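You operate a simulated robot arm through the tools that you are given. There is no shell and no other tool.

Carry out the task below with a simulated robot arm. There is one attempt and no reset: what you move stays moved.

Task
Roll the loose tape on carton 59 flat at the rail and put the carton in the send tray.
Fine: close the orange block to the carton's length for rolling, slide it right out after; put the roller back.

Only the result counts: the job must be done as asked and must still hold three seconds after the hand-in. Knocking over, shifting, dropping, spilling or breaking anything else fails it.

Robot
A 7-joint arm with a two-finger parallel gripper, fixed in place. Base frame: the origin is at the foot of the arm, x ahead of it, y to its left, z up; the work surface is at about z = 87. Lengths are in cm, angles in rad, forces in N, time in s.
Its first joint turns from -2.601 to 2.601 rad. Payload 3.5 kg.
The tool frame sits at the grasp point between the pads (the TCP): z along the fingers, y along the line on which they close. The tips reach 2.3 cm beyond it. The gripper opens to 9.4 cm. The fingers are 3.8 cm wide and 1 cm thick; the gripper's body (5.4 by 9.6 cm) begins 3.9 cm behind the TCP.
Orientation is that of the tool frame in the base frame, as [roll, pitch, yaw] about the fixed x, y, z axes, in that order (R = Rz(yaw) Ry(pitch) Rx(roll)). With the fingers straight down and closing along the base's y, the tool's x points along the base's -x, its y along +y and its z along -z.

Tools
- The arm moves only by the tool move_arm. Its argument "rows" is a list of rows, each an object of numbers (a shift or turn left out is 0, a gripper value left out holds the last): "tx", "ty", "tz": the shift along the base's x, y, z in cm; "ax", "ay", "az": the turn, a rotation vector about the base's x, y, z in rad; "grip": the gripper command, from -1 (shut) to 1 (fully open), values between in proportion. In form: [{"tx": .., "ty": .., "tz": .., "ax": .., "ay": .., "az": .., "grip": ..}, ...]. A call has 1 to 20 rows; each row shifts and turns the commanded pose from where the row before left it. Each row takes 0.2 s and may step no farther than 5 cm and 0.15 rad from the row before; otherwise, or with a gripper value out of range, the whole call is refused. A pose out of reach is approached as far as the arm can. The call stops where the force on the tool passes 90 N (or 10 N more than at its start, if that is more) or the arm is blocked; 0.2 s more then pass. The fingers move at their own pace (about 15.3 cm/s each) and stop on an object; they squeeze with about 35 N. The grip force told is the motor's: it shows also when the fingers shut on nothing. Time passes only in rows, and 0.2 s behind the last, so rows that do not move let the fingers close. The reply holds the time, the measured pose of the TCP, the force on the tool along the base axes, the opening and the grip force, in the units named above and with some noise, with the torque about the TCP (base axes, N m) and any sound that the robot's microphone picked up.
- Cameras (640 x 400 px; columns grow to the right, rows downward): "scene" is fixed at [40.07, 65.16, 162.47]; the picture's right is [0.45, -0.89, 0.00], its down [-0.84, -0.42, -0.35] and it looks along [0.31, 0.16, -0.94] (base axes); focal length 259 px, centre (320, 200). "wrist" rides on the gripper at [8.6, 1.6, -7.5] in the tool frame; the picture's right is [-0.18, 0.98, 0.00], its down [-0.58, -0.11, -0.81] and it looks along [-0.79, -0.15, 0.59] (tool axes); focal length 243 px, centre (320, 200). There is no depth. A picture from a camera that has moved, and an enlarged one, comes with that camera's place and axes in the base frame and with its lens.
- snapshot(camera): a new picture of that camera. The clock stands still meanwhile.
- inspect(camera, box): a new picture of the part [left, top, right, bottom] of that camera's present view, enlarged. The clock stands still meanwhile.
- job_done(): hands the job in; it is judged then, once.

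Nothing tells you positions but the pictures and the camera data. Unless the task says otherwise, let go and move clear before handing in.

The tools are called after "Emit:" as name(argument=value, ...) on one line, values as JSON. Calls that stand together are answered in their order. move_arm: Moves the arm, as the interface text tells. Its arguments: {"type":"object","properties":{"rows":{"type":"array"}},"required":["rows"]} The other tools are called the same way: snapshot (camera) takes a picture; inspect (camera, box) takes an enlarged picture of a part of a camera's view; job_done () hands the job in.

At the start:

```text
time: 0.0
tcp_pos: [71.03, 83.7, 123.02]
tool_rot: [3.141, 0.001, 3.14]
wrist_force: [-1.1, -0.1, 0.2]
moment: [-0.01, -0.02, -0.02]
width: 9.43
finger_force: 0.0
```

scene: 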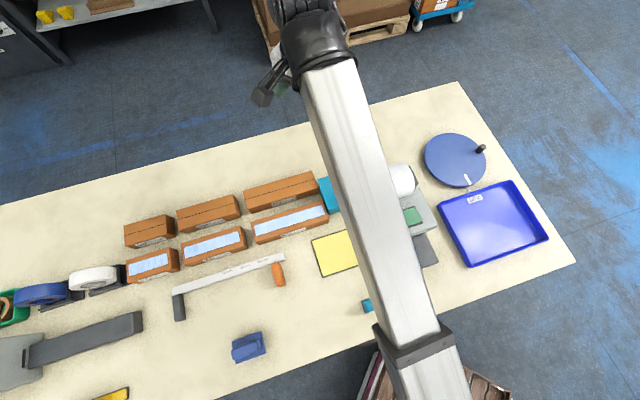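
wrist: 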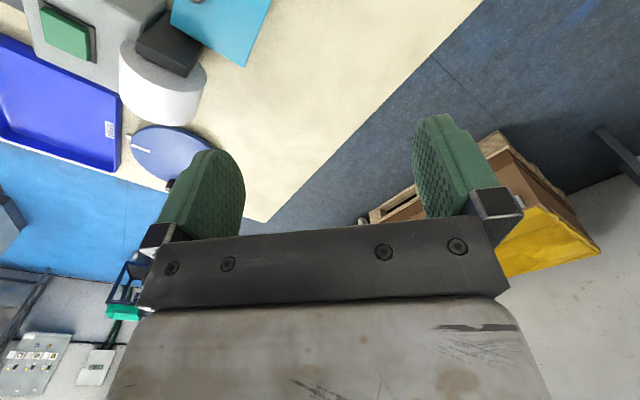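

I see a bench with six cartons, a white rail with an orange block, a blue roller-like object and a blue tray. The arm covers part of the view, so I'll enlarge several areas first.

Emit:
inspect(camera="scene", box=[110, 160, 340, 300])

Emit:
inspect(camera="scene", box=[0, 250, 300, 400])

Emit:
inspect(camera="scene", box=[300, 120, 560, 320])

Emit:
snapshot(camera="wrist")

```text
2.78 times, centred on (225, 230) of scene
camera zoom: at [40.07, 65.16, 162.47], right [0.45, -0.89, 0.0], down [-0.84, -0.42, -0.35], along [0.31, 0.16, -0.94], focal length 720 px, centre (584, 116)
```

zoom: 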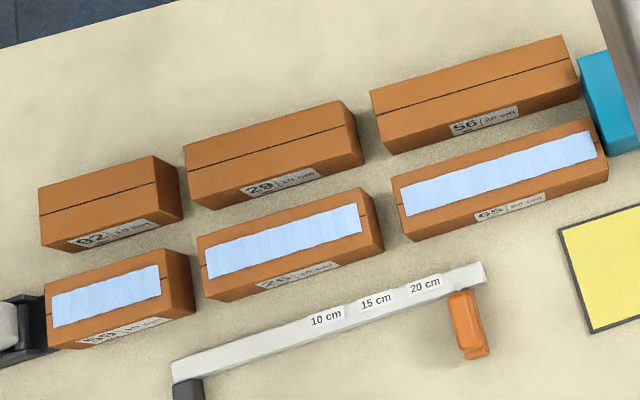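

```text
2.13 times, centred on (150, 325) of scene
camera zoom: at [40.07, 65.16, 162.47], right [0.45, -0.89, 0.0], down [-0.84, -0.42, -0.35], along [0.31, 0.16, -0.94], focal length 552 px, centre (683, -67)
```

zoom: 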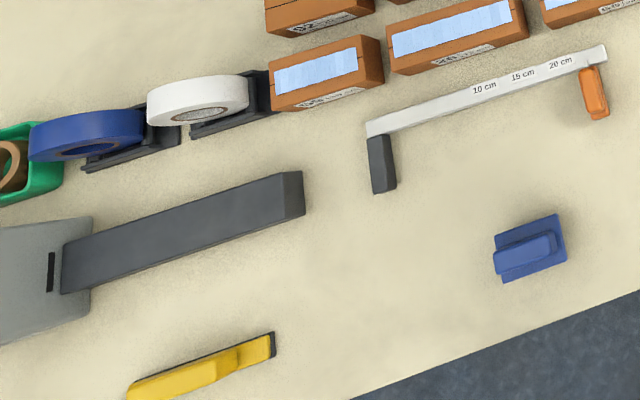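

```text
2.00 times, centred on (430, 220) of scene
camera zoom: at [40.07, 65.16, 162.47], right [0.45, -0.89, 0.0], down [-0.84, -0.42, -0.35], along [0.31, 0.16, -0.94], focal length 518 px, centre (100, 160)
```

zoom: 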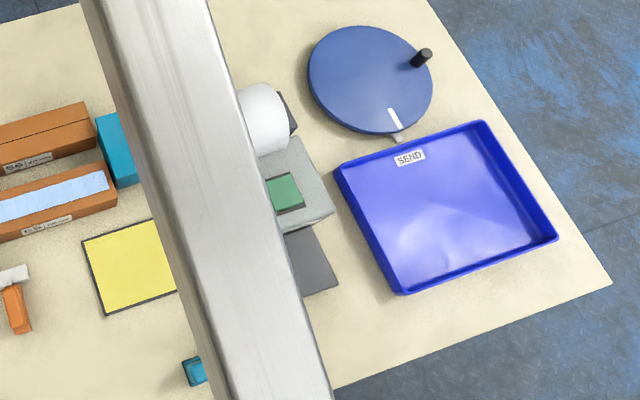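

```text
taken
camera wrist: at [62.19, 85.38, 130.42], right [0.18, 0.98, 0.0], down [0.58, -0.11, 0.81], along [0.79, -0.15, -0.59], focal length 243 px, centre (320, 200)
```

wrist: 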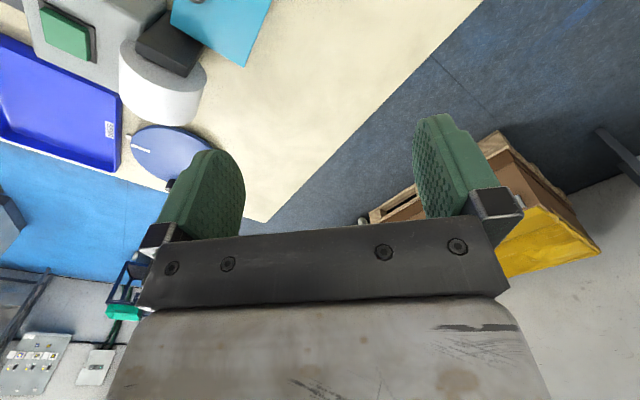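

The carton labels are still hard to read, so I'll enlarge each one to find carton 59.

Emit:
inspect(camera="scene", box=[120, 240, 190, 290])

Emit:
inspect(camera="scene", box=[175, 220, 255, 270])

Emit:
inspect(camera="scene", box=[250, 195, 335, 245])

Emit:
inspect(camera="scene", box=[120, 205, 190, 255])

Emit:
inspect(camera="scene", box=[170, 190, 250, 240])

Emit:
inspect(camera="scene", box=[165, 245, 300, 325])

Emit:
inspect(camera="scene", box=[215, 320, 285, 370])

```text
8.00 times, centred on (155, 265) of scene
camera zoom: at [40.07, 65.16, 162.47], right [0.45, -0.89, 0.0], down [-0.84, -0.42, -0.35], along [0.31, 0.16, -0.94], focal length 2072 px, centre (1640, -320)
```

zoom: 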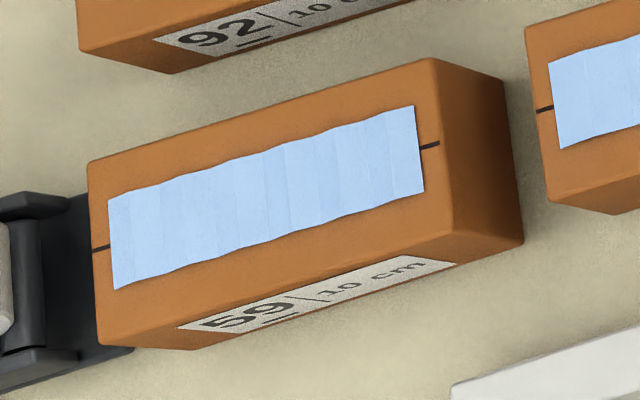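

```text
8.00 times, centred on (215, 245) of scene
camera zoom: at [40.07, 65.16, 162.47], right [0.45, -0.89, 0.0], down [-0.84, -0.42, -0.35], along [0.31, 0.16, -0.94], focal length 2072 px, centre (1160, -160)
```

zoom: 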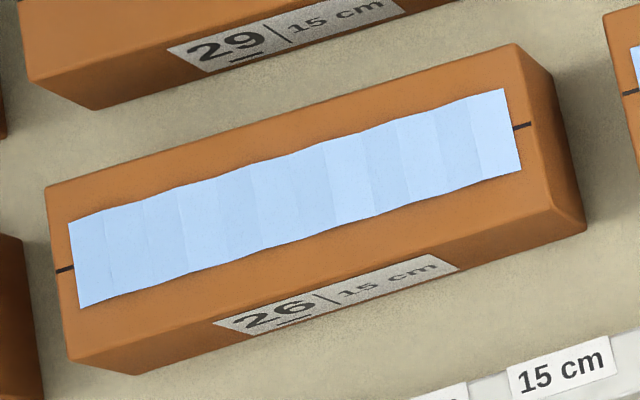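

```text
7.53 times, centred on (292, 220) of scene
camera zoom: at [40.07, 65.16, 162.47], right [0.45, -0.89, 0.0], down [-0.84, -0.42, -0.35], along [0.31, 0.16, -0.94], focal length 1950 px, centre (527, 49)
```

zoom: 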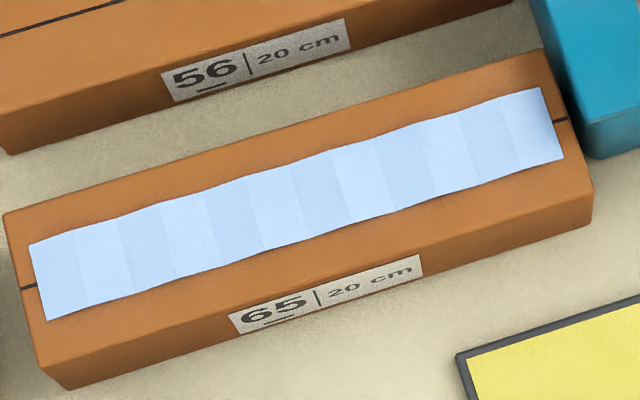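

```text
8.00 times, centred on (155, 230) of scene
camera zoom: at [40.07, 65.16, 162.47], right [0.45, -0.89, 0.0], down [-0.84, -0.42, -0.35], along [0.31, 0.16, -0.94], focal length 2072 px, centre (1640, -40)
```

zoom: 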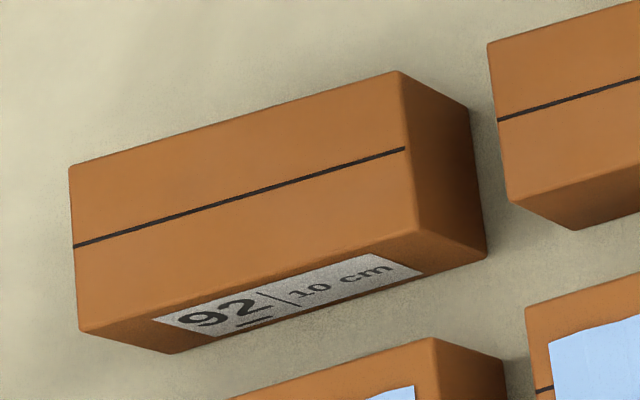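

```text
8.00 times, centred on (210, 215) of scene
camera zoom: at [40.07, 65.16, 162.47], right [0.45, -0.89, 0.0], down [-0.84, -0.42, -0.35], along [0.31, 0.16, -0.94], focal length 2072 px, centre (1200, 80)
```

zoom: 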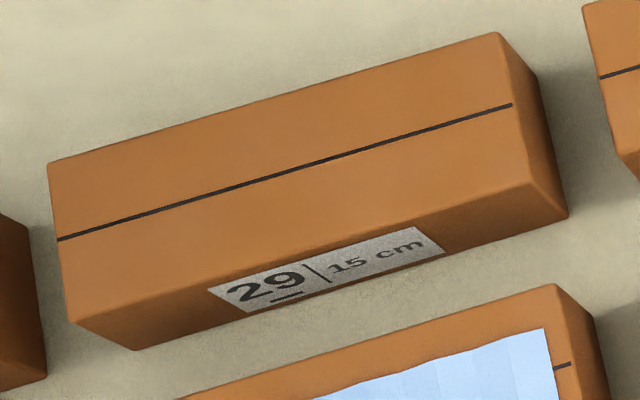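

```text
4.74 times, centred on (232, 285) of scene
camera zoom: at [40.07, 65.16, 162.47], right [0.45, -0.89, 0.0], down [-0.84, -0.42, -0.35], along [0.31, 0.16, -0.94], focal length 1228 px, centre (735, -203)
```

zoom: 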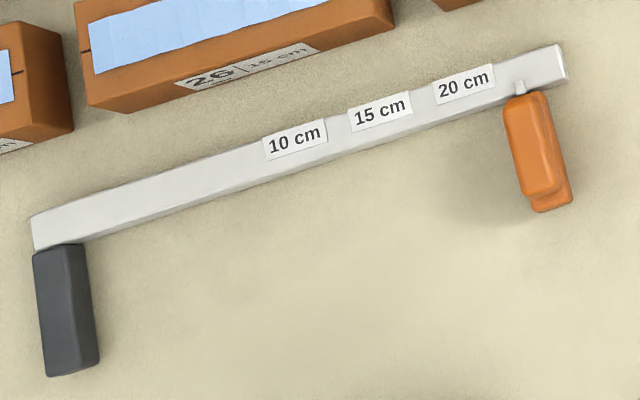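

```text
8.00 times, centred on (250, 345) of scene
camera zoom: at [40.07, 65.16, 162.47], right [0.45, -0.89, 0.0], down [-0.84, -0.42, -0.35], along [0.31, 0.16, -0.94], focal length 2072 px, centre (880, -960)
```

zoom: 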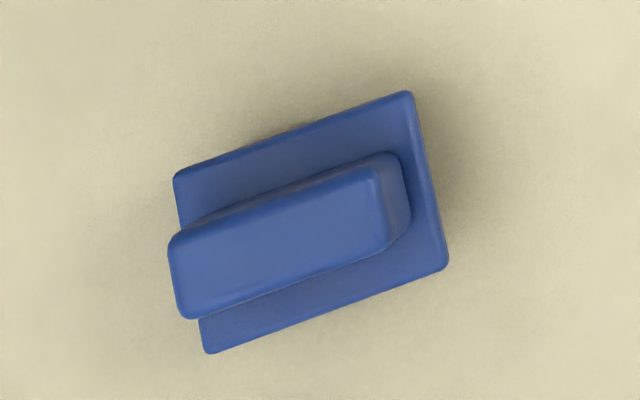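

Carton 59 is the nearest-row, leftmost carton (about x=27, y=108, marked 10 cm). The rail runs diagonally at about 45°. I'll move high over the near side of the rail to look closely at the tools, the rail and the carton with the wrist camera.

Emit:
move_arm(rows=[{"tx": -3.8, "ty": -1.4, "az": 0.13}, {"tx": -3.8, "ty": -1.4, "az": 0.13}, {"tx": -3.8, "ty": -1.4, "az": 0.13}, {"tx": -3.8, "ty": -1.4, "az": 0.13}, {"tx": -3.8, "ty": -1.4, "az": 0.13}, {"tx": -3.8, "ty": -1.4, "az": 0.13}, {"tx": -3.8, "ty": -1.4, "az": 0.13}, {"tx": -3.8, "ty": -1.4, "az": 0.13}, {"tx": -3.8, "ty": -1.4, "az": 0.13}, {"tx": -3.8, "ty": -1.4, "az": 0.13}, {"tx": -3.8, "ty": -1.4}, {"tx": -3.8, "ty": -1.4}])

```text
time: 1.3
tcp_pos: [51.53, 77.09, 121.65]
tool_rot: [3.13, 0.018, -2.511]
wrist_force: [-13.0, 15.4, -3.1]
moment: [-1.26, -1.43, -1.98]
width: 9.42
finger_force: 0.1
out of reach, approached as far as the arm can: row 5, 6
stopped in row 6: the force on the tool passed its limit at 136 N (the readings are from after the stop); the commanded pose is now the measured one
```

The motion stopped early with a high force reading, so I'm checking what happened before moving again.

Emit:
snapshot(camera="scene")

Emit:
snapshot(camera="wrist")

```text
taken
```

scene: 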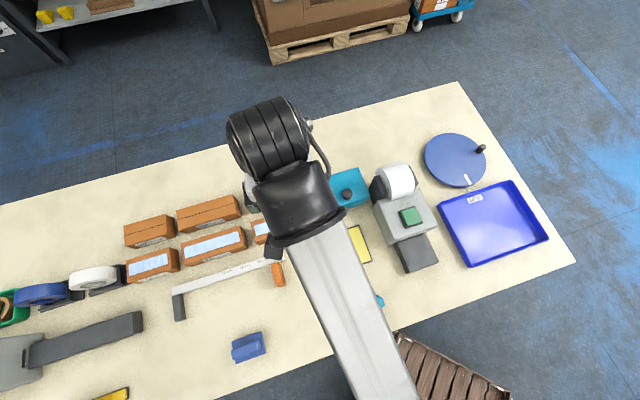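

```text
taken
camera wrist: at [43.46, 73.24, 129.04], right [-0.43, 0.9, 0.01], down [0.53, 0.24, 0.81], along [0.73, 0.36, -0.58], focal length 243 px, centre (320, 200)
```

wrist: 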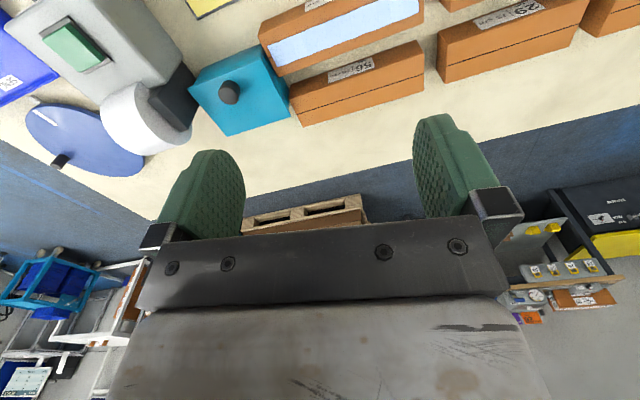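

Emit:
move_arm(rows=[{"tx": 0}, {"tx": 0}])

```text
time: 1.9
tcp_pos: [51.67, 77.06, 121.63]
tool_rot: [3.129, 0.014, -2.507]
wrist_force: [-19.2, 21.3, -10.7]
moment: [-1.34, -2.62, -2.88]
width: 9.41
finger_force: 0.0
```

The wrist camera mount has swung against the arm's own forearm. Nothing on the bench was touched. I'll turn the wrist the other way, so the camera points away from the forearm and the fingers line up across the cartons.

Emit:
move_arm(rows=[{"az": -0.08}, {"az": -0.1}, {"az": -0.14}, {"az": -0.14}])

```text
time: 2.9
tcp_pos: [51.49, 77.03, 121.65]
tool_rot: [3.131, 0.017, -2.968]
wrist_force: [0.4, -0.3, -0.3]
moment: [-0.01, 0.0, 0.02]
width: 9.38
finger_force: 0.1
```

Emit:
move_arm(rows=[{"tx": -2.5, "az": -0.12}, {"tx": -2.5, "az": -0.12}, {"tx": -2.5, "az": -0.12}, {"tx": -2.5, "az": -0.12}, {"tx": -2.5, "az": -0.12}, {"tx": -2.5, "az": -0.12}, {"tx": -2.5, "az": -0.12}, {"tx": -2.5, "az": -0.12}, {"tx": -2.5}, {"tx": -2.5}])

Emit:
snapshot(camera="scene")

Emit:
snapshot(camera="wrist")

```text
time: 5.1
tcp_pos: [27.69, 79.11, 116.81]
tool_rot: [3.119, 0.011, 2.356]
wrist_force: [-0.1, -0.4, -0.1]
moment: [0.01, 0.0, 0.01]
width: 9.39
finger_force: 0.1
out of reach, approached as far as the arm can: row 3, 4, 5, 6, 7, 8, 9, 10
```

```text
taken
```

scene: 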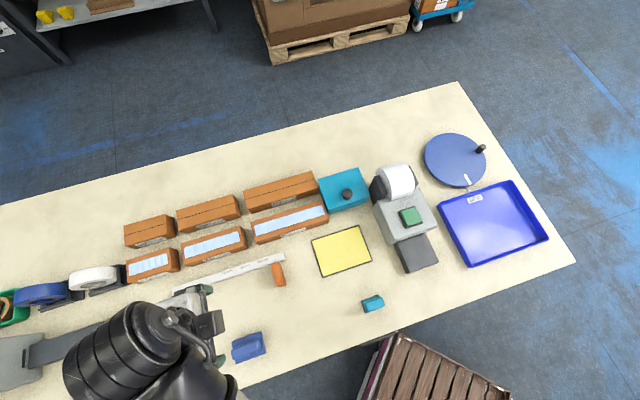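

```text
taken
camera wrist: at [22.44, 86.49, 124.3], right [0.82, 0.56, 0.02], down [0.32, -0.49, 0.81], along [0.47, -0.66, -0.59], focal length 243 px, centre (320, 200)
```

wrist: 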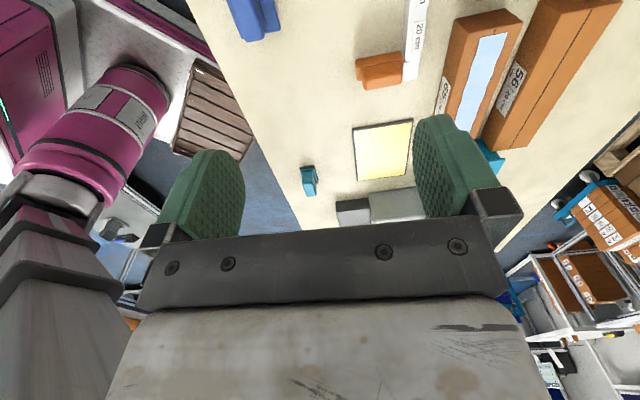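

Emit:
inspect(camera="scene", box=[300, 150, 460, 320])

Emit:
inspect(camera="wrist", box=[210, 0, 440, 140])

Emit:
inspect(camera="scene", box=[340, 280, 400, 320])

```text
2.35 times, centred on (380, 235) of scene
camera zoom: at [40.07, 65.16, 162.47], right [0.45, -0.89, 0.0], down [-0.84, -0.42, -0.35], along [0.31, 0.16, -0.94], focal length 609 px, centre (179, 118)
```

zoom: 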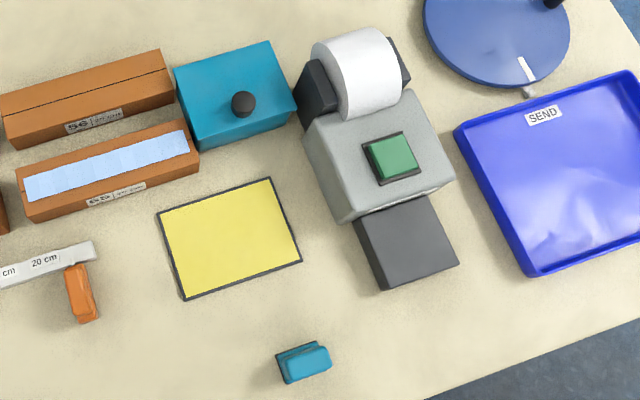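

```text
2.78 times, centred on (325, 70) of wrist
camera zoom: at [22.44, 86.49, 124.3], right [0.82, 0.56, 0.02], down [0.32, -0.49, 0.81], along [0.47, -0.66, -0.59], focal length 675 px, centre (306, 562)
```

zoom: 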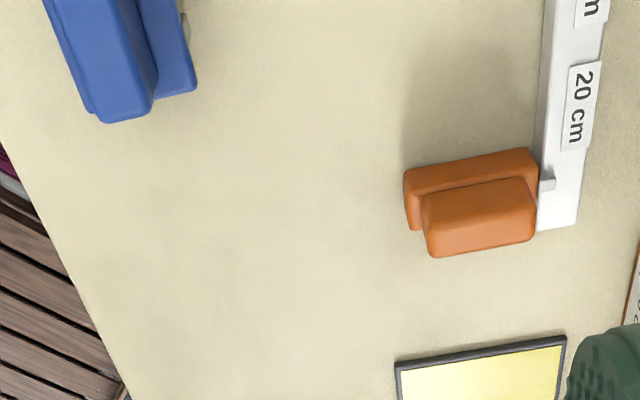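

```text
10.00 times, centred on (370, 300) of scene
camera zoom: at [40.07, 65.16, 162.47], right [0.45, -0.89, 0.0], down [-0.84, -0.42, -0.35], along [0.31, 0.16, -0.94], focal length 2589 px, centre (-180, -800)
```

zoom: 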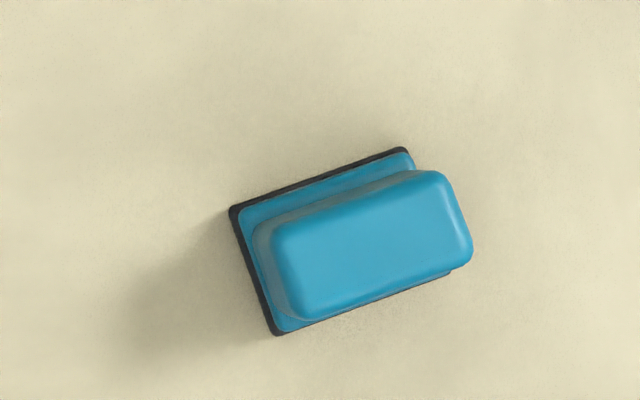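

The blue object may be the roller, but I want a better look at it before deciding. I'll tilt the tool and move slightly left so the wrist camera looks down at it and at the rail.

Emit:
move_arm(rows=[{"tx": -2.5, "ty": 1.5, "tz": -1.5}, {"tx": -2.5, "ty": 1.5, "tz": -1.5, "ax": 0.08, "ay": 0.08}, {"tx": -2.5, "ty": 1.5, "tz": -1, "ax": 0.08, "ay": 0.08}, {"tx": -2.5, "ty": 1.5, "tz": -1, "ax": 0.08, "ay": 0.08}, {"tx": -2, "ty": 2, "ax": 0.08, "ay": 0.08}])

Emit:
snapshot(camera="wrist")

```text
time: 6.3
tcp_pos: [15.87, 87.27, 111.76]
tool_rot: [3.131, -0.437, 2.356]
wrist_force: [0.8, 0.2, 0.1]
moment: [0.01, -0.01, 0.01]
width: 9.39
finger_force: 0.0
```

```text
taken
camera wrist: at [13.48, 91.67, 122.28], right [0.82, 0.57, -0.07], down [0.53, -0.7, 0.48], along [0.23, -0.43, -0.87], focal length 243 px, centre (320, 200)
```

wrist: 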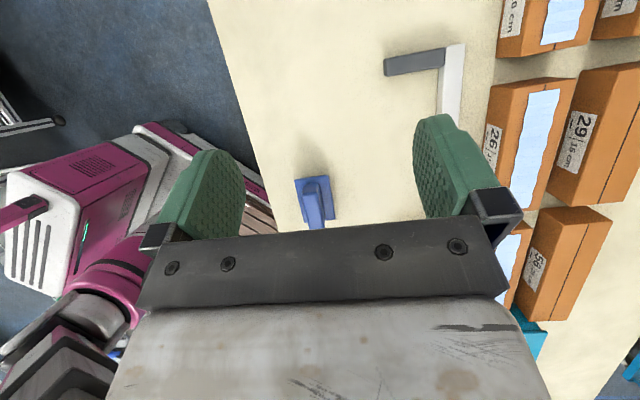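

Emit:
inspect(camera="wrist", box=[270, 150, 370, 235])

Emit:
inspect(camera="wrist", box=[370, 20, 500, 130])

Emit:
snapshot(camera="scene")

```text
4.71 times, centred on (320, 192) of wrist
camera zoom: at [13.48, 91.67, 122.28], right [0.82, 0.57, -0.07], down [0.53, -0.7, 0.48], along [0.23, -0.43, -0.87], focal length 1142 px, centre (320, 235)
```

zoom: 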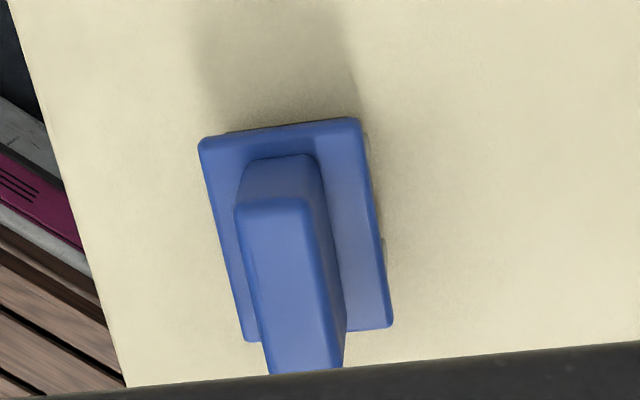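

```text
3.64 times, centred on (435, 75) of wrist
camera zoom: at [13.48, 91.67, 122.28], right [0.82, 0.57, -0.07], down [0.53, -0.7, 0.48], along [0.23, -0.43, -0.87], focal length 882 px, centre (-98, 654)
```

zoom: 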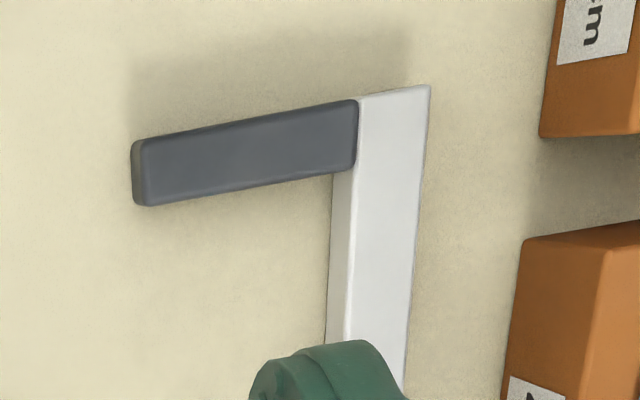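

```text
taken
```

scene: 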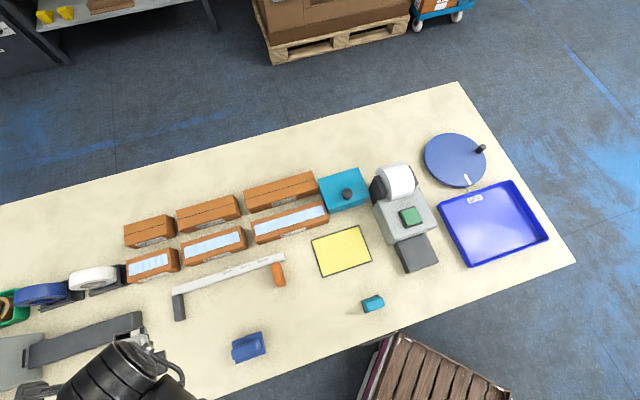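

Emit:
inspect(camera="scene", box=[160, 280, 220, 325])

Emit:
inspect(camera="scene", box=[250, 245, 310, 292])

Emit:
inspect(camera="wrist", box=[380, 35, 470, 85])

Emit:
inspect(camera="wrist", box=[460, 0, 640, 110])

```text
8.89 times, centred on (190, 302) of scene
camera zoom: at [40.07, 65.16, 162.47], right [0.45, -0.89, 0.0], down [-0.84, -0.42, -0.35], along [0.31, 0.16, -0.94], focal length 2302 px, centre (1476, -711)
```

zoom: 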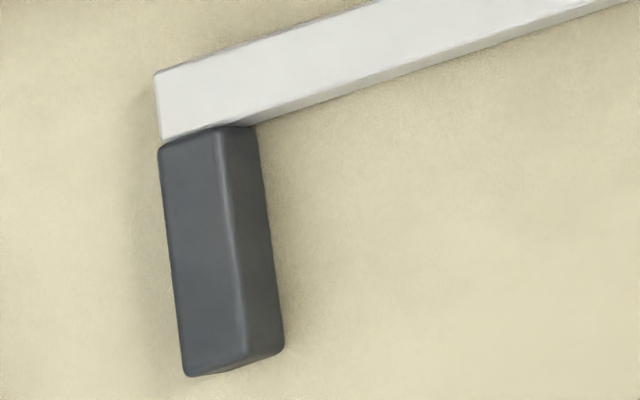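

```text
8.51 times, centred on (280, 268) of scene
camera zoom: at [40.07, 65.16, 162.47], right [0.45, -0.89, 0.0], down [-0.84, -0.42, -0.35], along [0.31, 0.16, -0.94], focal length 2204 px, centre (660, -383)
```

zoom: 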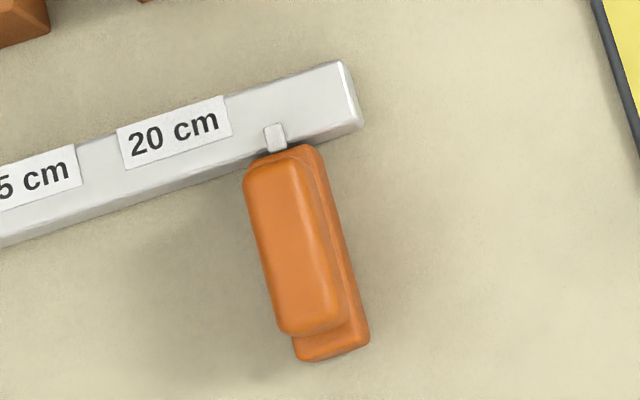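

```text
7.11 times, centred on (425, 60) of wrist
camera zoom: at [13.48, 91.67, 122.28], right [0.82, 0.57, -0.07], down [0.53, -0.7, 0.48], along [0.23, -0.43, -0.87], focal length 1725 px, centre (-427, 1196)
```

zoom: 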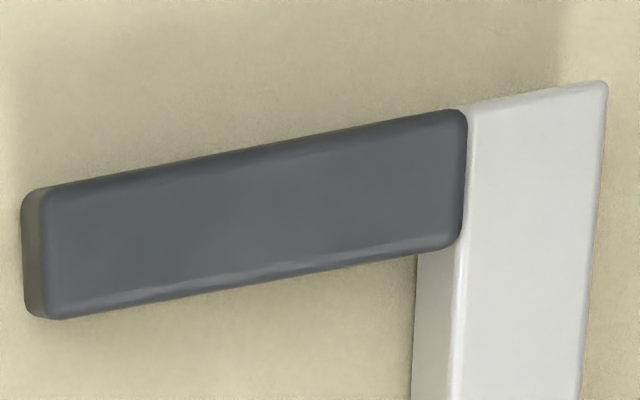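

```text
3.56 times, centred on (550, 55) of wrist
camera zoom: at [13.48, 91.67, 122.28], right [0.82, 0.57, -0.07], down [0.53, -0.7, 0.48], along [0.23, -0.43, -0.87], focal length 863 px, centre (-498, 716)
```

zoom: 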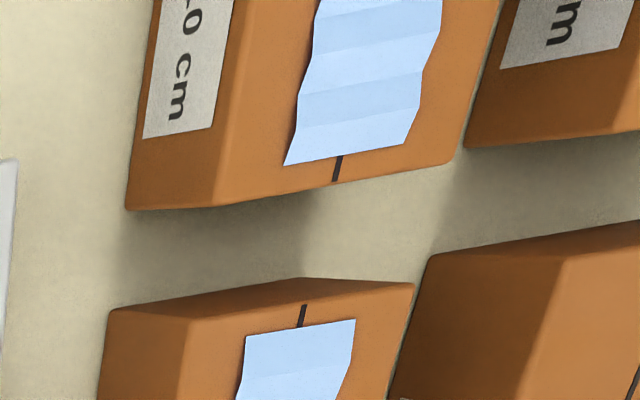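

The blue tool with the raised handle is very likely the roller, and I'll check its underside when I pick it up. The rail's near face runs from about (23.5, 98.8) to (44, 79). Carton 59 is centred near (26.5, 109.7), so I'm testing whether the arm can hover over it with the tool tilted.

Emit:
move_arm(rows=[{"tx": 1.8, "ty": 3.7, "tz": -1}, {"tx": 1.8, "ty": 3.7, "tz": -1}, {"tx": 1.8, "ty": 3.7, "tz": -1}, {"tx": 1.8, "ty": 3.7, "tz": -1}, {"tx": 1.8, "ty": 3.7, "tz": -1}, {"tx": 1.6, "ty": 3.9, "tz": -1}])

Emit:
snapshot(camera="wrist")

Emit:
snapshot(camera="scene")

```text
time: 7.7
tcp_pos: [26.35, 109.63, 106.08]
tool_rot: [3.13, -0.44, 2.358]
wrist_force: [-0.4, -1.0, -1.1]
moment: [0.01, -0.03, 0.01]
width: 9.41
finger_force: 0.1
```

```text
taken
camera wrist: at [23.92, 114.0, 116.51], right [0.82, 0.57, -0.07], down [0.53, -0.7, 0.48], along [0.23, -0.43, -0.87], focal length 243 px, centre (320, 200)
```

wrist: 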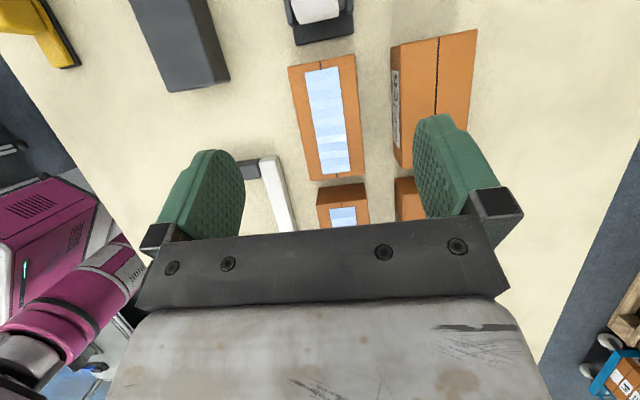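

```text
taken
```

scene: 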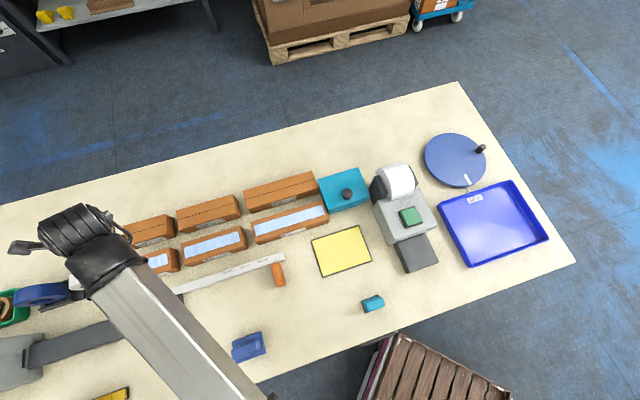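

The arm reaches over carton 59 with this tilt. I'll enlarge the wrist view to get the carton's exact position and check the clearance around it.

Emit:
inspect(camera="wrist", box=[250, 0, 490, 200])

Emit:
inspect(camera="wrist", box=[280, 40, 400, 200])

```text
2.00 times, centred on (370, 100) of wrist
camera zoom: at [23.92, 114.0, 116.51], right [0.82, 0.57, -0.07], down [0.53, -0.7, 0.48], along [0.23, -0.43, -0.87], focal length 485 px, centre (220, 400)
```

zoom: 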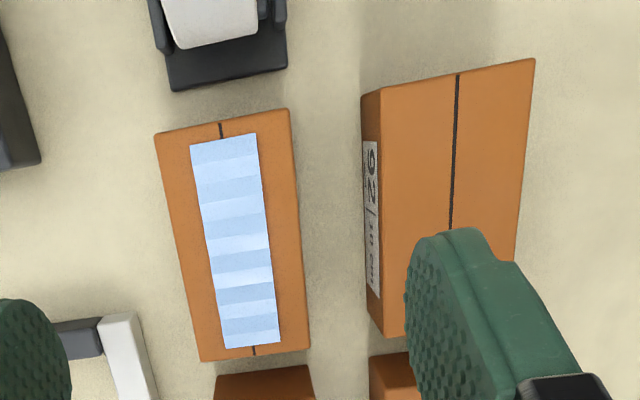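

```text
2.50 times, centred on (340, 120) of wrist
camera zoom: at [23.92, 114.0, 116.51], right [0.82, 0.57, -0.07], down [0.53, -0.7, 0.48], along [0.23, -0.43, -0.87], focal length 606 px, centre (270, 400)
```

zoom: 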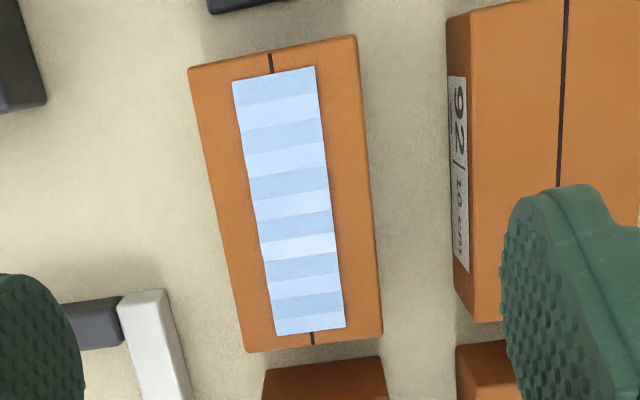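

Carton 59 measures about 11.4 × 6.1 cm, with its top near z=91.6 and its centre at (26.35, 109.41). Both side gaps are wide enough for the open fingers, so I'll lower in stages.

Emit:
move_arm(rows=[{"tx": 0, "ty": -0.2, "tz": -2, "grip": 1}, {"tz": -2}, {"tz": -2}, {"tz": -2}])

Emit:
snapshot(camera="wrist")

```text
time: 8.7
tcp_pos: [26.27, 109.37, 98.01]
tool_rot: [3.128, -0.438, 2.358]
wrist_force: [-1.1, 0.1, 0.2]
moment: [0.02, -0.02, 0.0]
width: 9.43
finger_force: 0.0
```

```text
taken
camera wrist: at [24.01, 113.84, 108.44], right [0.82, 0.57, -0.07], down [0.53, -0.7, 0.48], along [0.23, -0.43, -0.87], focal length 243 px, centre (320, 200)
```

wrist: 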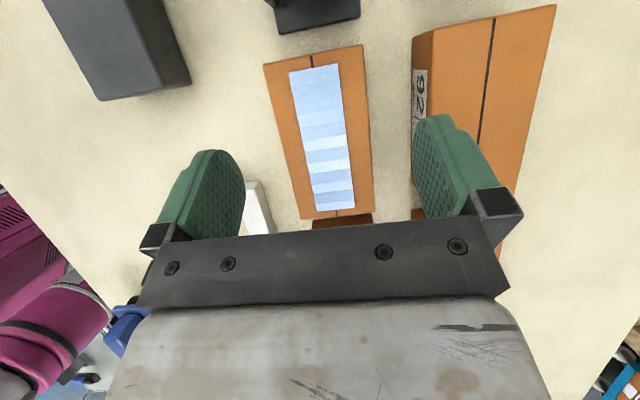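

Emit:
move_arm(rows=[{"tz": -2, "grip": 0.78}, {"tz": -2}, {"tz": -1.5}, {"tz": -1.3}])

Emit:
snapshot(camera="wrist")

Emit:
snapshot(camera="scene")

```text
time: 9.7
tcp_pos: [26.45, 109.46, 91.03]
tool_rot: [3.13, -0.438, 2.357]
wrist_force: [-1.1, 0.6, 0.5]
moment: [-0.03, 0.0, 0.0]
width: 8.35
finger_force: 0.2
```

```text
taken
camera wrist: at [24.03, 113.89, 101.63], right [0.82, 0.57, -0.07], down [0.53, -0.7, 0.48], along [0.23, -0.43, -0.87], focal length 243 px, centre (320, 200)
```

wrist: 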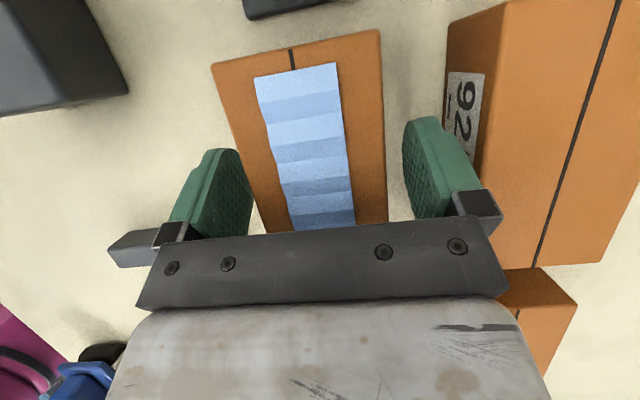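

```text
taken
```

scene: 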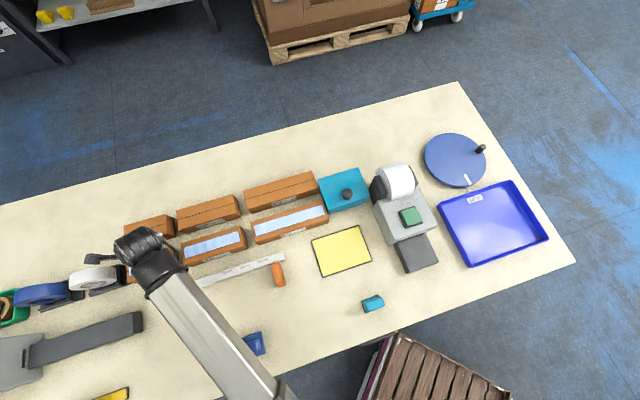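

The fingers straddle the carton with clearance on both sides. I'm closing the gripper now.

Emit:
move_arm(rows=[{"grip": -1}, {"grip": -1}, {"grip": -1}])

```text
time: 10.5
tcp_pos: [26.51, 109.46, 91.14]
tool_rot: [3.129, -0.436, 2.359]
wrist_force: [0.3, -0.8, 1.2]
moment: [0.01, 0.15, 0.01]
width: 6.19
finger_force: 35.3
```

Gripped at 6.2 cm. I'll lift it straight up slowly and check that it is secure and level.

Emit:
move_arm(rows=[{"tz": 1}, {"tz": 1.5}, {"tz": 2}, {"tz": 2}, {"tz": 2}])

Emit:
snapshot(camera="wrist")

Emit:
snapshot(camera="scene")

```text
time: 11.7
tcp_pos: [26.34, 109.18, 99.75]
tool_rot: [3.132, -0.435, 2.359]
wrist_force: [0.1, -0.2, -2.1]
moment: [0.01, 0.01, 0.03]
width: 6.19
finger_force: 35.2
```

```text
taken
camera wrist: at [23.96, 113.68, 110.23], right [0.82, 0.57, -0.07], down [0.53, -0.7, 0.48], along [0.23, -0.43, -0.87], focal length 243 px, centre (320, 200)
```

wrist: 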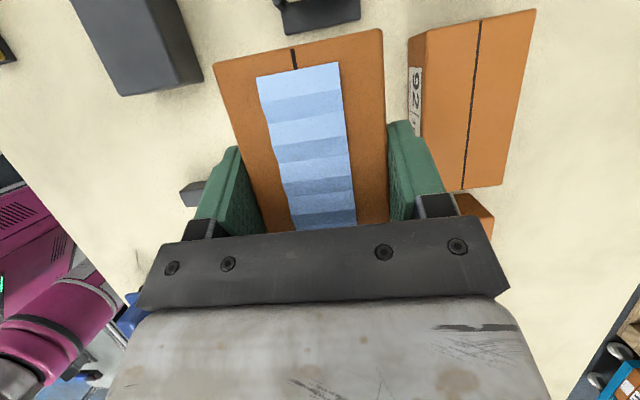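

```text
taken
```

scene: 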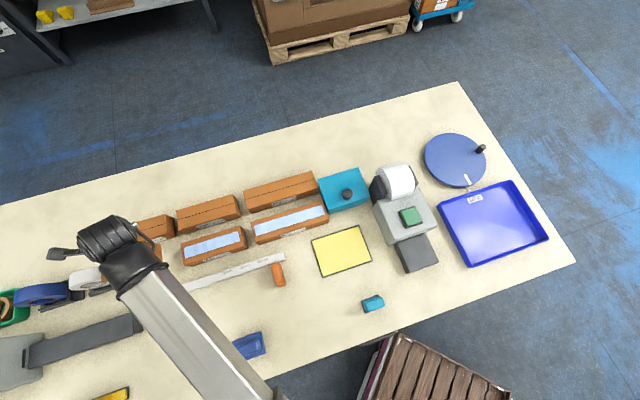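

The carton is held level and light. I'll carry it over the rail to a spot on the near side, just right of the dark stop with a finger-wide gap to the rail.

Emit:
move_arm(rows=[{"tx": -0.28, "ty": -3.1}, {"tx": -0.28, "ty": -3.2}, {"tx": -0.28, "ty": -3.2}, {"tx": -0.28, "ty": -3.2}, {"tx": -0.28, "ty": -3.2}, {"tx": -0.26, "ty": -3.0}])

Emit:
snapshot(camera="wrist")

Emit:
snapshot(camera="scene")

```text
time: 13.1
tcp_pos: [24.71, 90.39, 99.69]
tool_rot: [3.129, -0.437, 2.358]
wrist_force: [0.2, 0.2, -2.1]
moment: [0.01, 0.01, 0.01]
width: 6.18
finger_force: 34.5
```

```text
taken
camera wrist: at [22.41, 94.91, 110.19], right [0.82, 0.57, -0.07], down [0.53, -0.7, 0.48], along [0.23, -0.43, -0.87], focal length 243 px, centre (320, 200)
```

wrist: 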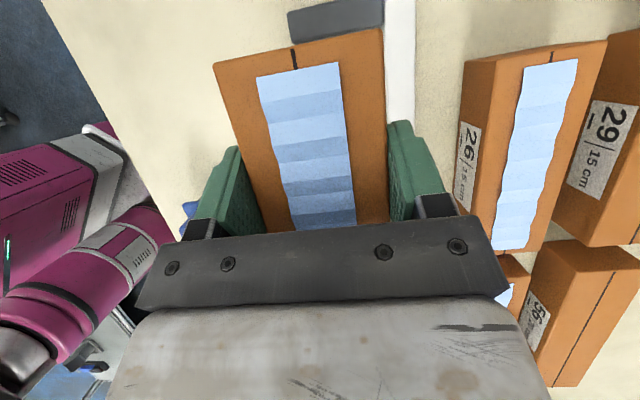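

```text
taken
```

scene: 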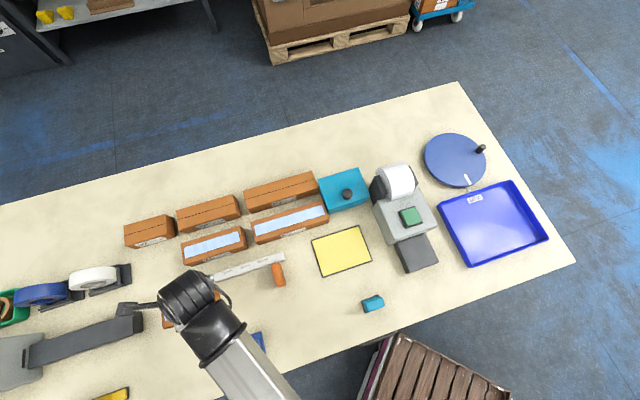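

Emit:
inspect(camera="wrist", box=[270, 0, 430, 100])

```text
4.00 times, centred on (350, 50) of wrist
camera zoom: at [22.41, 94.91, 110.19], right [0.82, 0.57, -0.07], down [0.53, -0.7, 0.48], along [0.23, -0.43, -0.87], focal length 970 px, centre (200, 800)
```

zoom: 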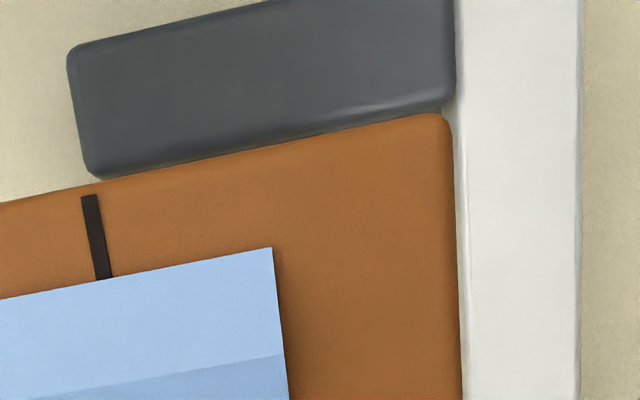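

The carton clears the stop by about 1 cm and the rail by about 2 cm. I'm lowering it onto the bench.

Emit:
move_arm(rows=[{"tx": -0.2, "ty": -0.2, "tz": -2}, {"tz": -2}, {"tz": -2}, {"tz": -1.5}, {"tz": -0.7}])

```text
time: 14.3
tcp_pos: [24.42, 90.27, 91.43]
tool_rot: [3.129, -0.437, 2.358]
wrist_force: [-0.7, 0.4, -2.9]
moment: [-0.03, -0.01, 0.04]
width: 6.18
finger_force: 35.0
```

Emit:
move_arm(rows=[{"tz": -0.2}, {"tz": -0.1}])

```text
time: 14.9
tcp_pos: [24.49, 90.23, 91.04]
tool_rot: [3.129, -0.438, 2.357]
wrist_force: [0.7, 0.3, 7.2]
moment: [-0.44, -0.03, 0.08]
width: 6.17
finger_force: 34.8
```

The carton is resting on the bench. I'm opening just enough to release it beside the rail, then lifting away.

Emit:
move_arm(rows=[{"grip": 0.55}, {"grip": 0.55}, {"tz": 1}, {"tz": 2}, {"tz": 2}, {"tz": 2}, {"tz": 2}])

Emit:
snapshot(camera="wrist")

Emit:
snapshot(camera="scene")

```text
time: 16.5
tcp_pos: [24.47, 90.27, 100.11]
tool_rot: [3.129, -0.435, 2.36]
wrist_force: [0.3, -0.2, 0.4]
moment: [0.01, -0.06, -0.03]
width: 7.27
finger_force: 0.1
```

```text
taken
camera wrist: at [22.13, 94.71, 110.54], right [0.82, 0.57, -0.07], down [0.53, -0.7, 0.48], along [0.23, -0.43, -0.87], focal length 243 px, centre (320, 200)
```

wrist: 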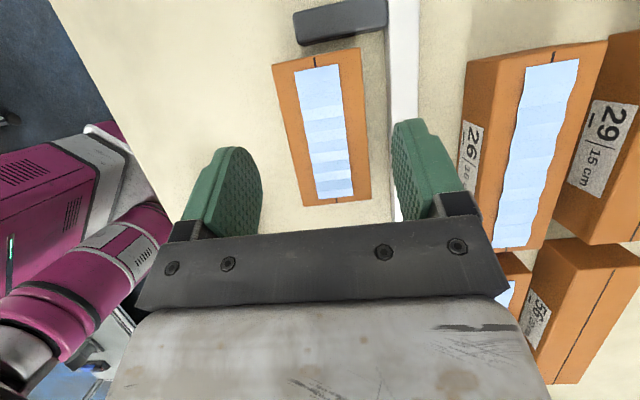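

```text
taken
```

scene: 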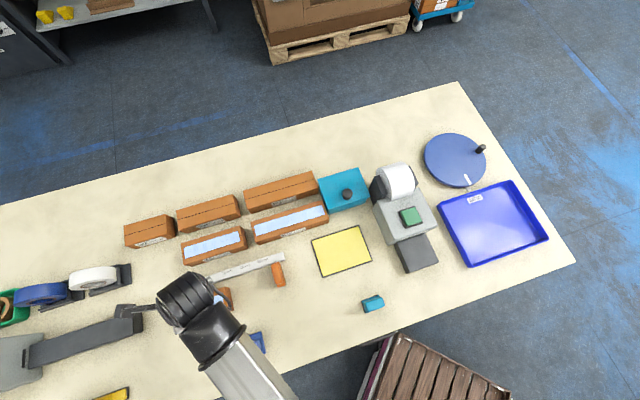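

The carton sits just off the rail. I'll close the fingers, go to its near side, and push it gently against the rail.

Emit:
move_arm(rows=[{"tx": -1.4, "ty": -1.4, "grip": -1}, {"tx": -1.4, "ty": -1.4}, {"tx": -1.2, "ty": -1.2, "tz": -1}, {"tz": -2}, {"tz": -2}, {"tz": -2}, {"tz": -2}])

Emit:
snapshot(camera="wrist")

```text
time: 18.1
tcp_pos: [20.52, 86.23, 91.1]
tool_rot: [3.129, -0.436, 2.358]
wrist_force: [0.0, 0.3, -1.0]
moment: [-0.02, -0.02, -0.04]
width: 0.0
finger_force: 35.3
```

```text
taken
camera wrist: at [18.13, 90.62, 101.58], right [0.82, 0.57, -0.07], down [0.53, -0.7, 0.48], along [0.23, -0.43, -0.87], focal length 243 px, centre (320, 200)
```

wrist: 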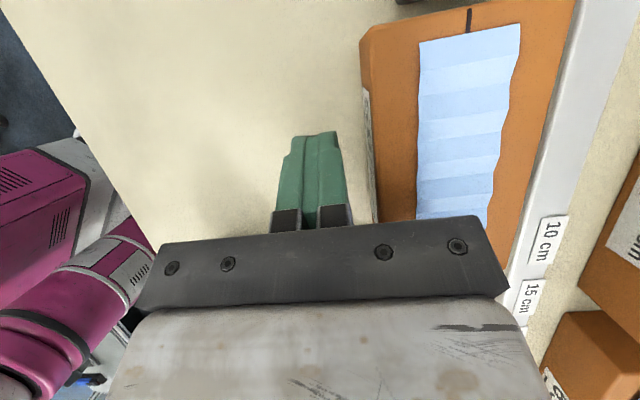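

Emit:
move_arm(rows=[{"tx": 0.7, "ty": 0.7}, {"tx": 0.7, "ty": 0.7}, {"tx": 0.5, "ty": 0.5}, {"tx": 0.4, "ty": 0.4}, {"tx": 0.2, "ty": 0.2}, {"tx": 0.15, "ty": 0.15}])

Emit:
inspect(camera="wrist", box=[240, 0, 640, 240])

```text
time: 19.5
tcp_pos: [22.99, 88.81, 91.06]
tool_rot: [3.131, -0.438, 2.36]
wrist_force: [-8.2, -7.2, 2.8]
moment: [-0.01, -0.01, -0.04]
width: 0.0
finger_force: 35.2
```

```text
1.60 times, centred on (440, 120) of wrist
camera zoom: at [20.64, 93.21, 101.6], right [0.81, 0.58, -0.07], down [0.53, -0.7, 0.48], along [0.23, -0.43, -0.87], focal length 388 px, centre (128, 328)
```

zoom: 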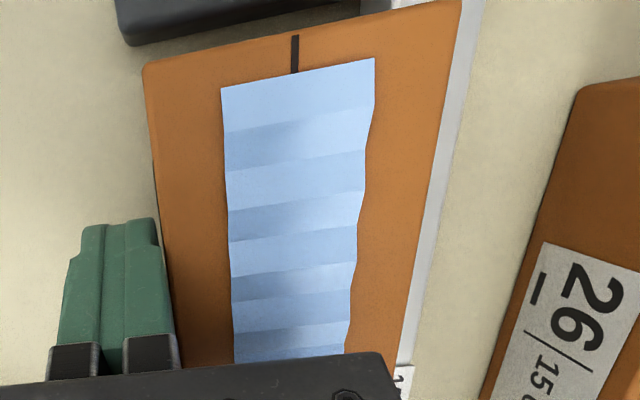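

The carton is now flush with the rail at about 11 N of push. Next I'll back off, level the tool, and go to the right end of the rail to look at the orange block.

Emit:
move_arm(rows=[{"tx": -1.0, "ty": -1.0}, {"tx": -1.2, "ty": -1.2}, {"tz": 2.5}, {"tz": 3.5}, {"tz": 3.5, "ax": -0.06, "ay": -0.06}, {"tx": 3, "ty": -2.0, "tz": 2, "ax": -0.083, "ay": -0.083}, {"tx": 3, "ty": -2.0, "ax": -0.083, "ay": -0.083}, {"tx": 3, "ty": -2.0, "ax": -0.083, "ay": -0.083}, {"tx": 3, "ty": -2}, {"tx": 3, "ty": -2}, {"tx": 3, "ty": -2}])

Emit:
snapshot(camera="wrist")

Emit:
snapshot(camera="scene")

```text
time: 21.9
tcp_pos: [38.96, 74.73, 102.54]
tool_rot: [3.13, 0.0, 2.357]
wrist_force: [-0.1, -0.5, 0.1]
moment: [-0.01, -0.03, -0.01]
width: 0.03
finger_force: 35.1
```

```text
taken
camera wrist: at [33.83, 81.97, 110.07], right [0.82, 0.57, 0.01], down [0.33, -0.49, 0.81], along [0.46, -0.66, -0.59], focal length 243 px, centre (320, 200)
```

wrist: 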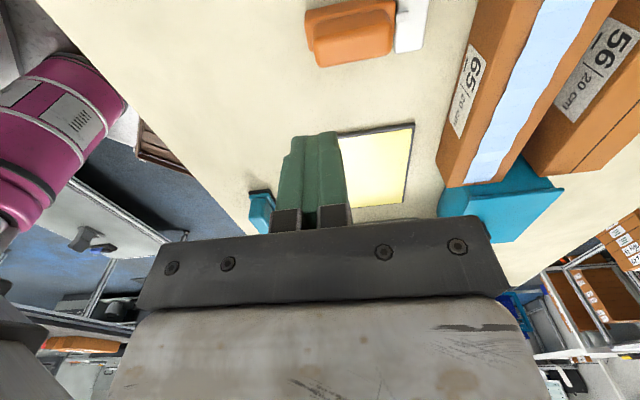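

```text
taken
```

scene: 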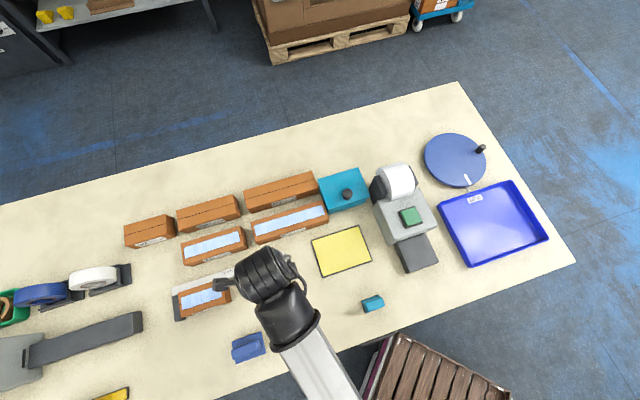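

Emit:
inspect(camera="wrist", box=[290, 0, 440, 90])

Emit:
inspect(camera="scene", box=[160, 260, 260, 330])

```text
4.27 times, centred on (365, 45) of wrist
camera zoom: at [33.83, 81.97, 110.07], right [0.82, 0.57, 0.01], down [0.33, -0.49, 0.81], along [0.46, -0.66, -0.59], focal length 1035 px, centre (128, 861)
```

zoom: 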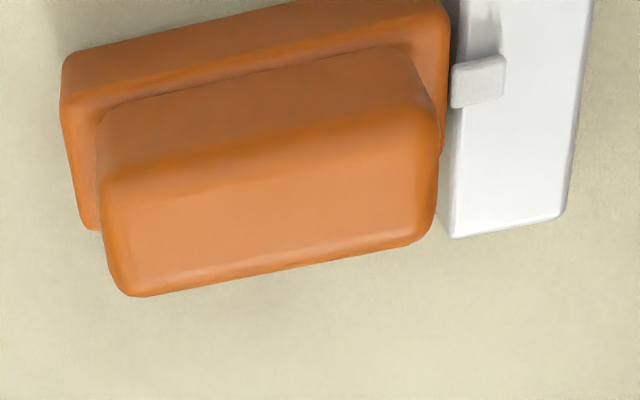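

```text
5.71 times, centred on (210, 295) of scene
camera zoom: at [40.07, 65.16, 162.47], right [0.45, -0.89, 0.0], down [-0.84, -0.42, -0.35], along [0.31, 0.16, -0.94], focal length 1480 px, centre (949, -343)
```

zoom: 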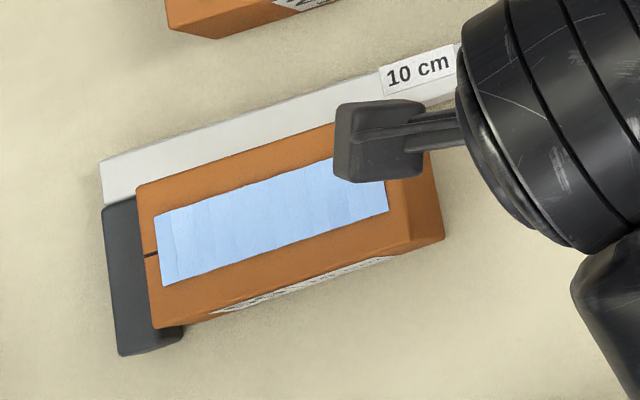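

The orange block has a low base and a taller handle. Its right face is at about s=-25.8 along the rail. With the fingers closed, I'll come down on its right side and push it left toward the carton.

Emit:
move_arm(rows=[{"tx": 2.0, "ty": 0.1}, {"tx": 1.94, "ty": 0.17}, {"tz": -3}, {"tz": -3}, {"tz": -2.5}, {"tz": -2}, {"tz": -1.6}])

Emit:
inspect(camera="wrist", box=[220, 0, 460, 150])

Emit:
inspect(camera="scene", box=[160, 220, 360, 345])

```text
time: 23.5
tcp_pos: [42.87, 75.01, 90.49]
tool_rot: [3.131, 0.002, 2.357]
wrist_force: [-0.5, -0.3, 0.7]
moment: [-0.02, 0.02, 0.04]
width: 0.01
finger_force: 34.8
```

```text
2.67 times, centred on (340, 75) of wrist
camera zoom: at [37.78, 82.21, 98.01], right [0.82, 0.57, 0.01], down [0.33, -0.49, 0.81], along [0.46, -0.66, -0.59], focal length 647 px, centre (267, 533)
```

zoom: 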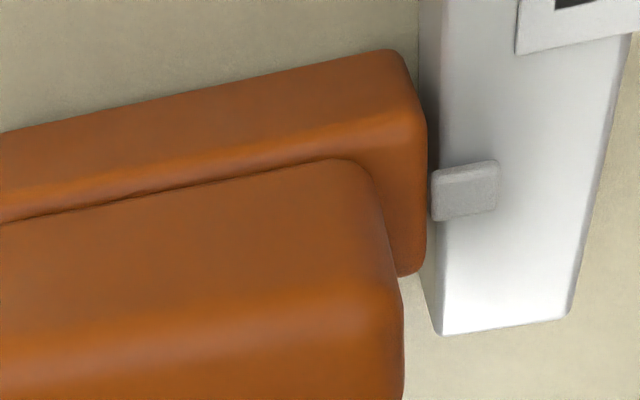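

```text
3.20 times, centred on (260, 282) of scene
camera zoom: at [40.07, 65.16, 162.47], right [0.45, -0.89, 0.0], down [-0.84, -0.42, -0.35], along [0.31, 0.16, -0.94], focal length 829 px, centre (512, -64)
```

zoom: 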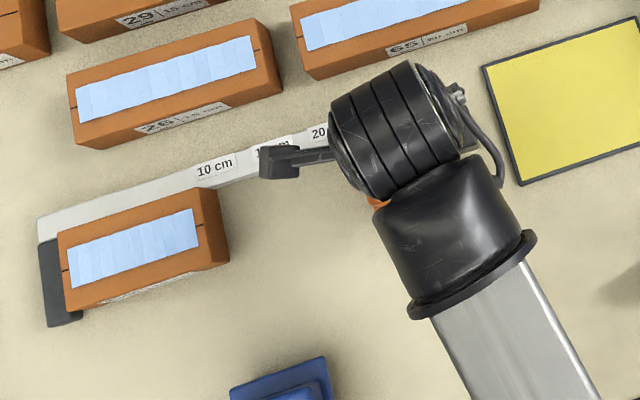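

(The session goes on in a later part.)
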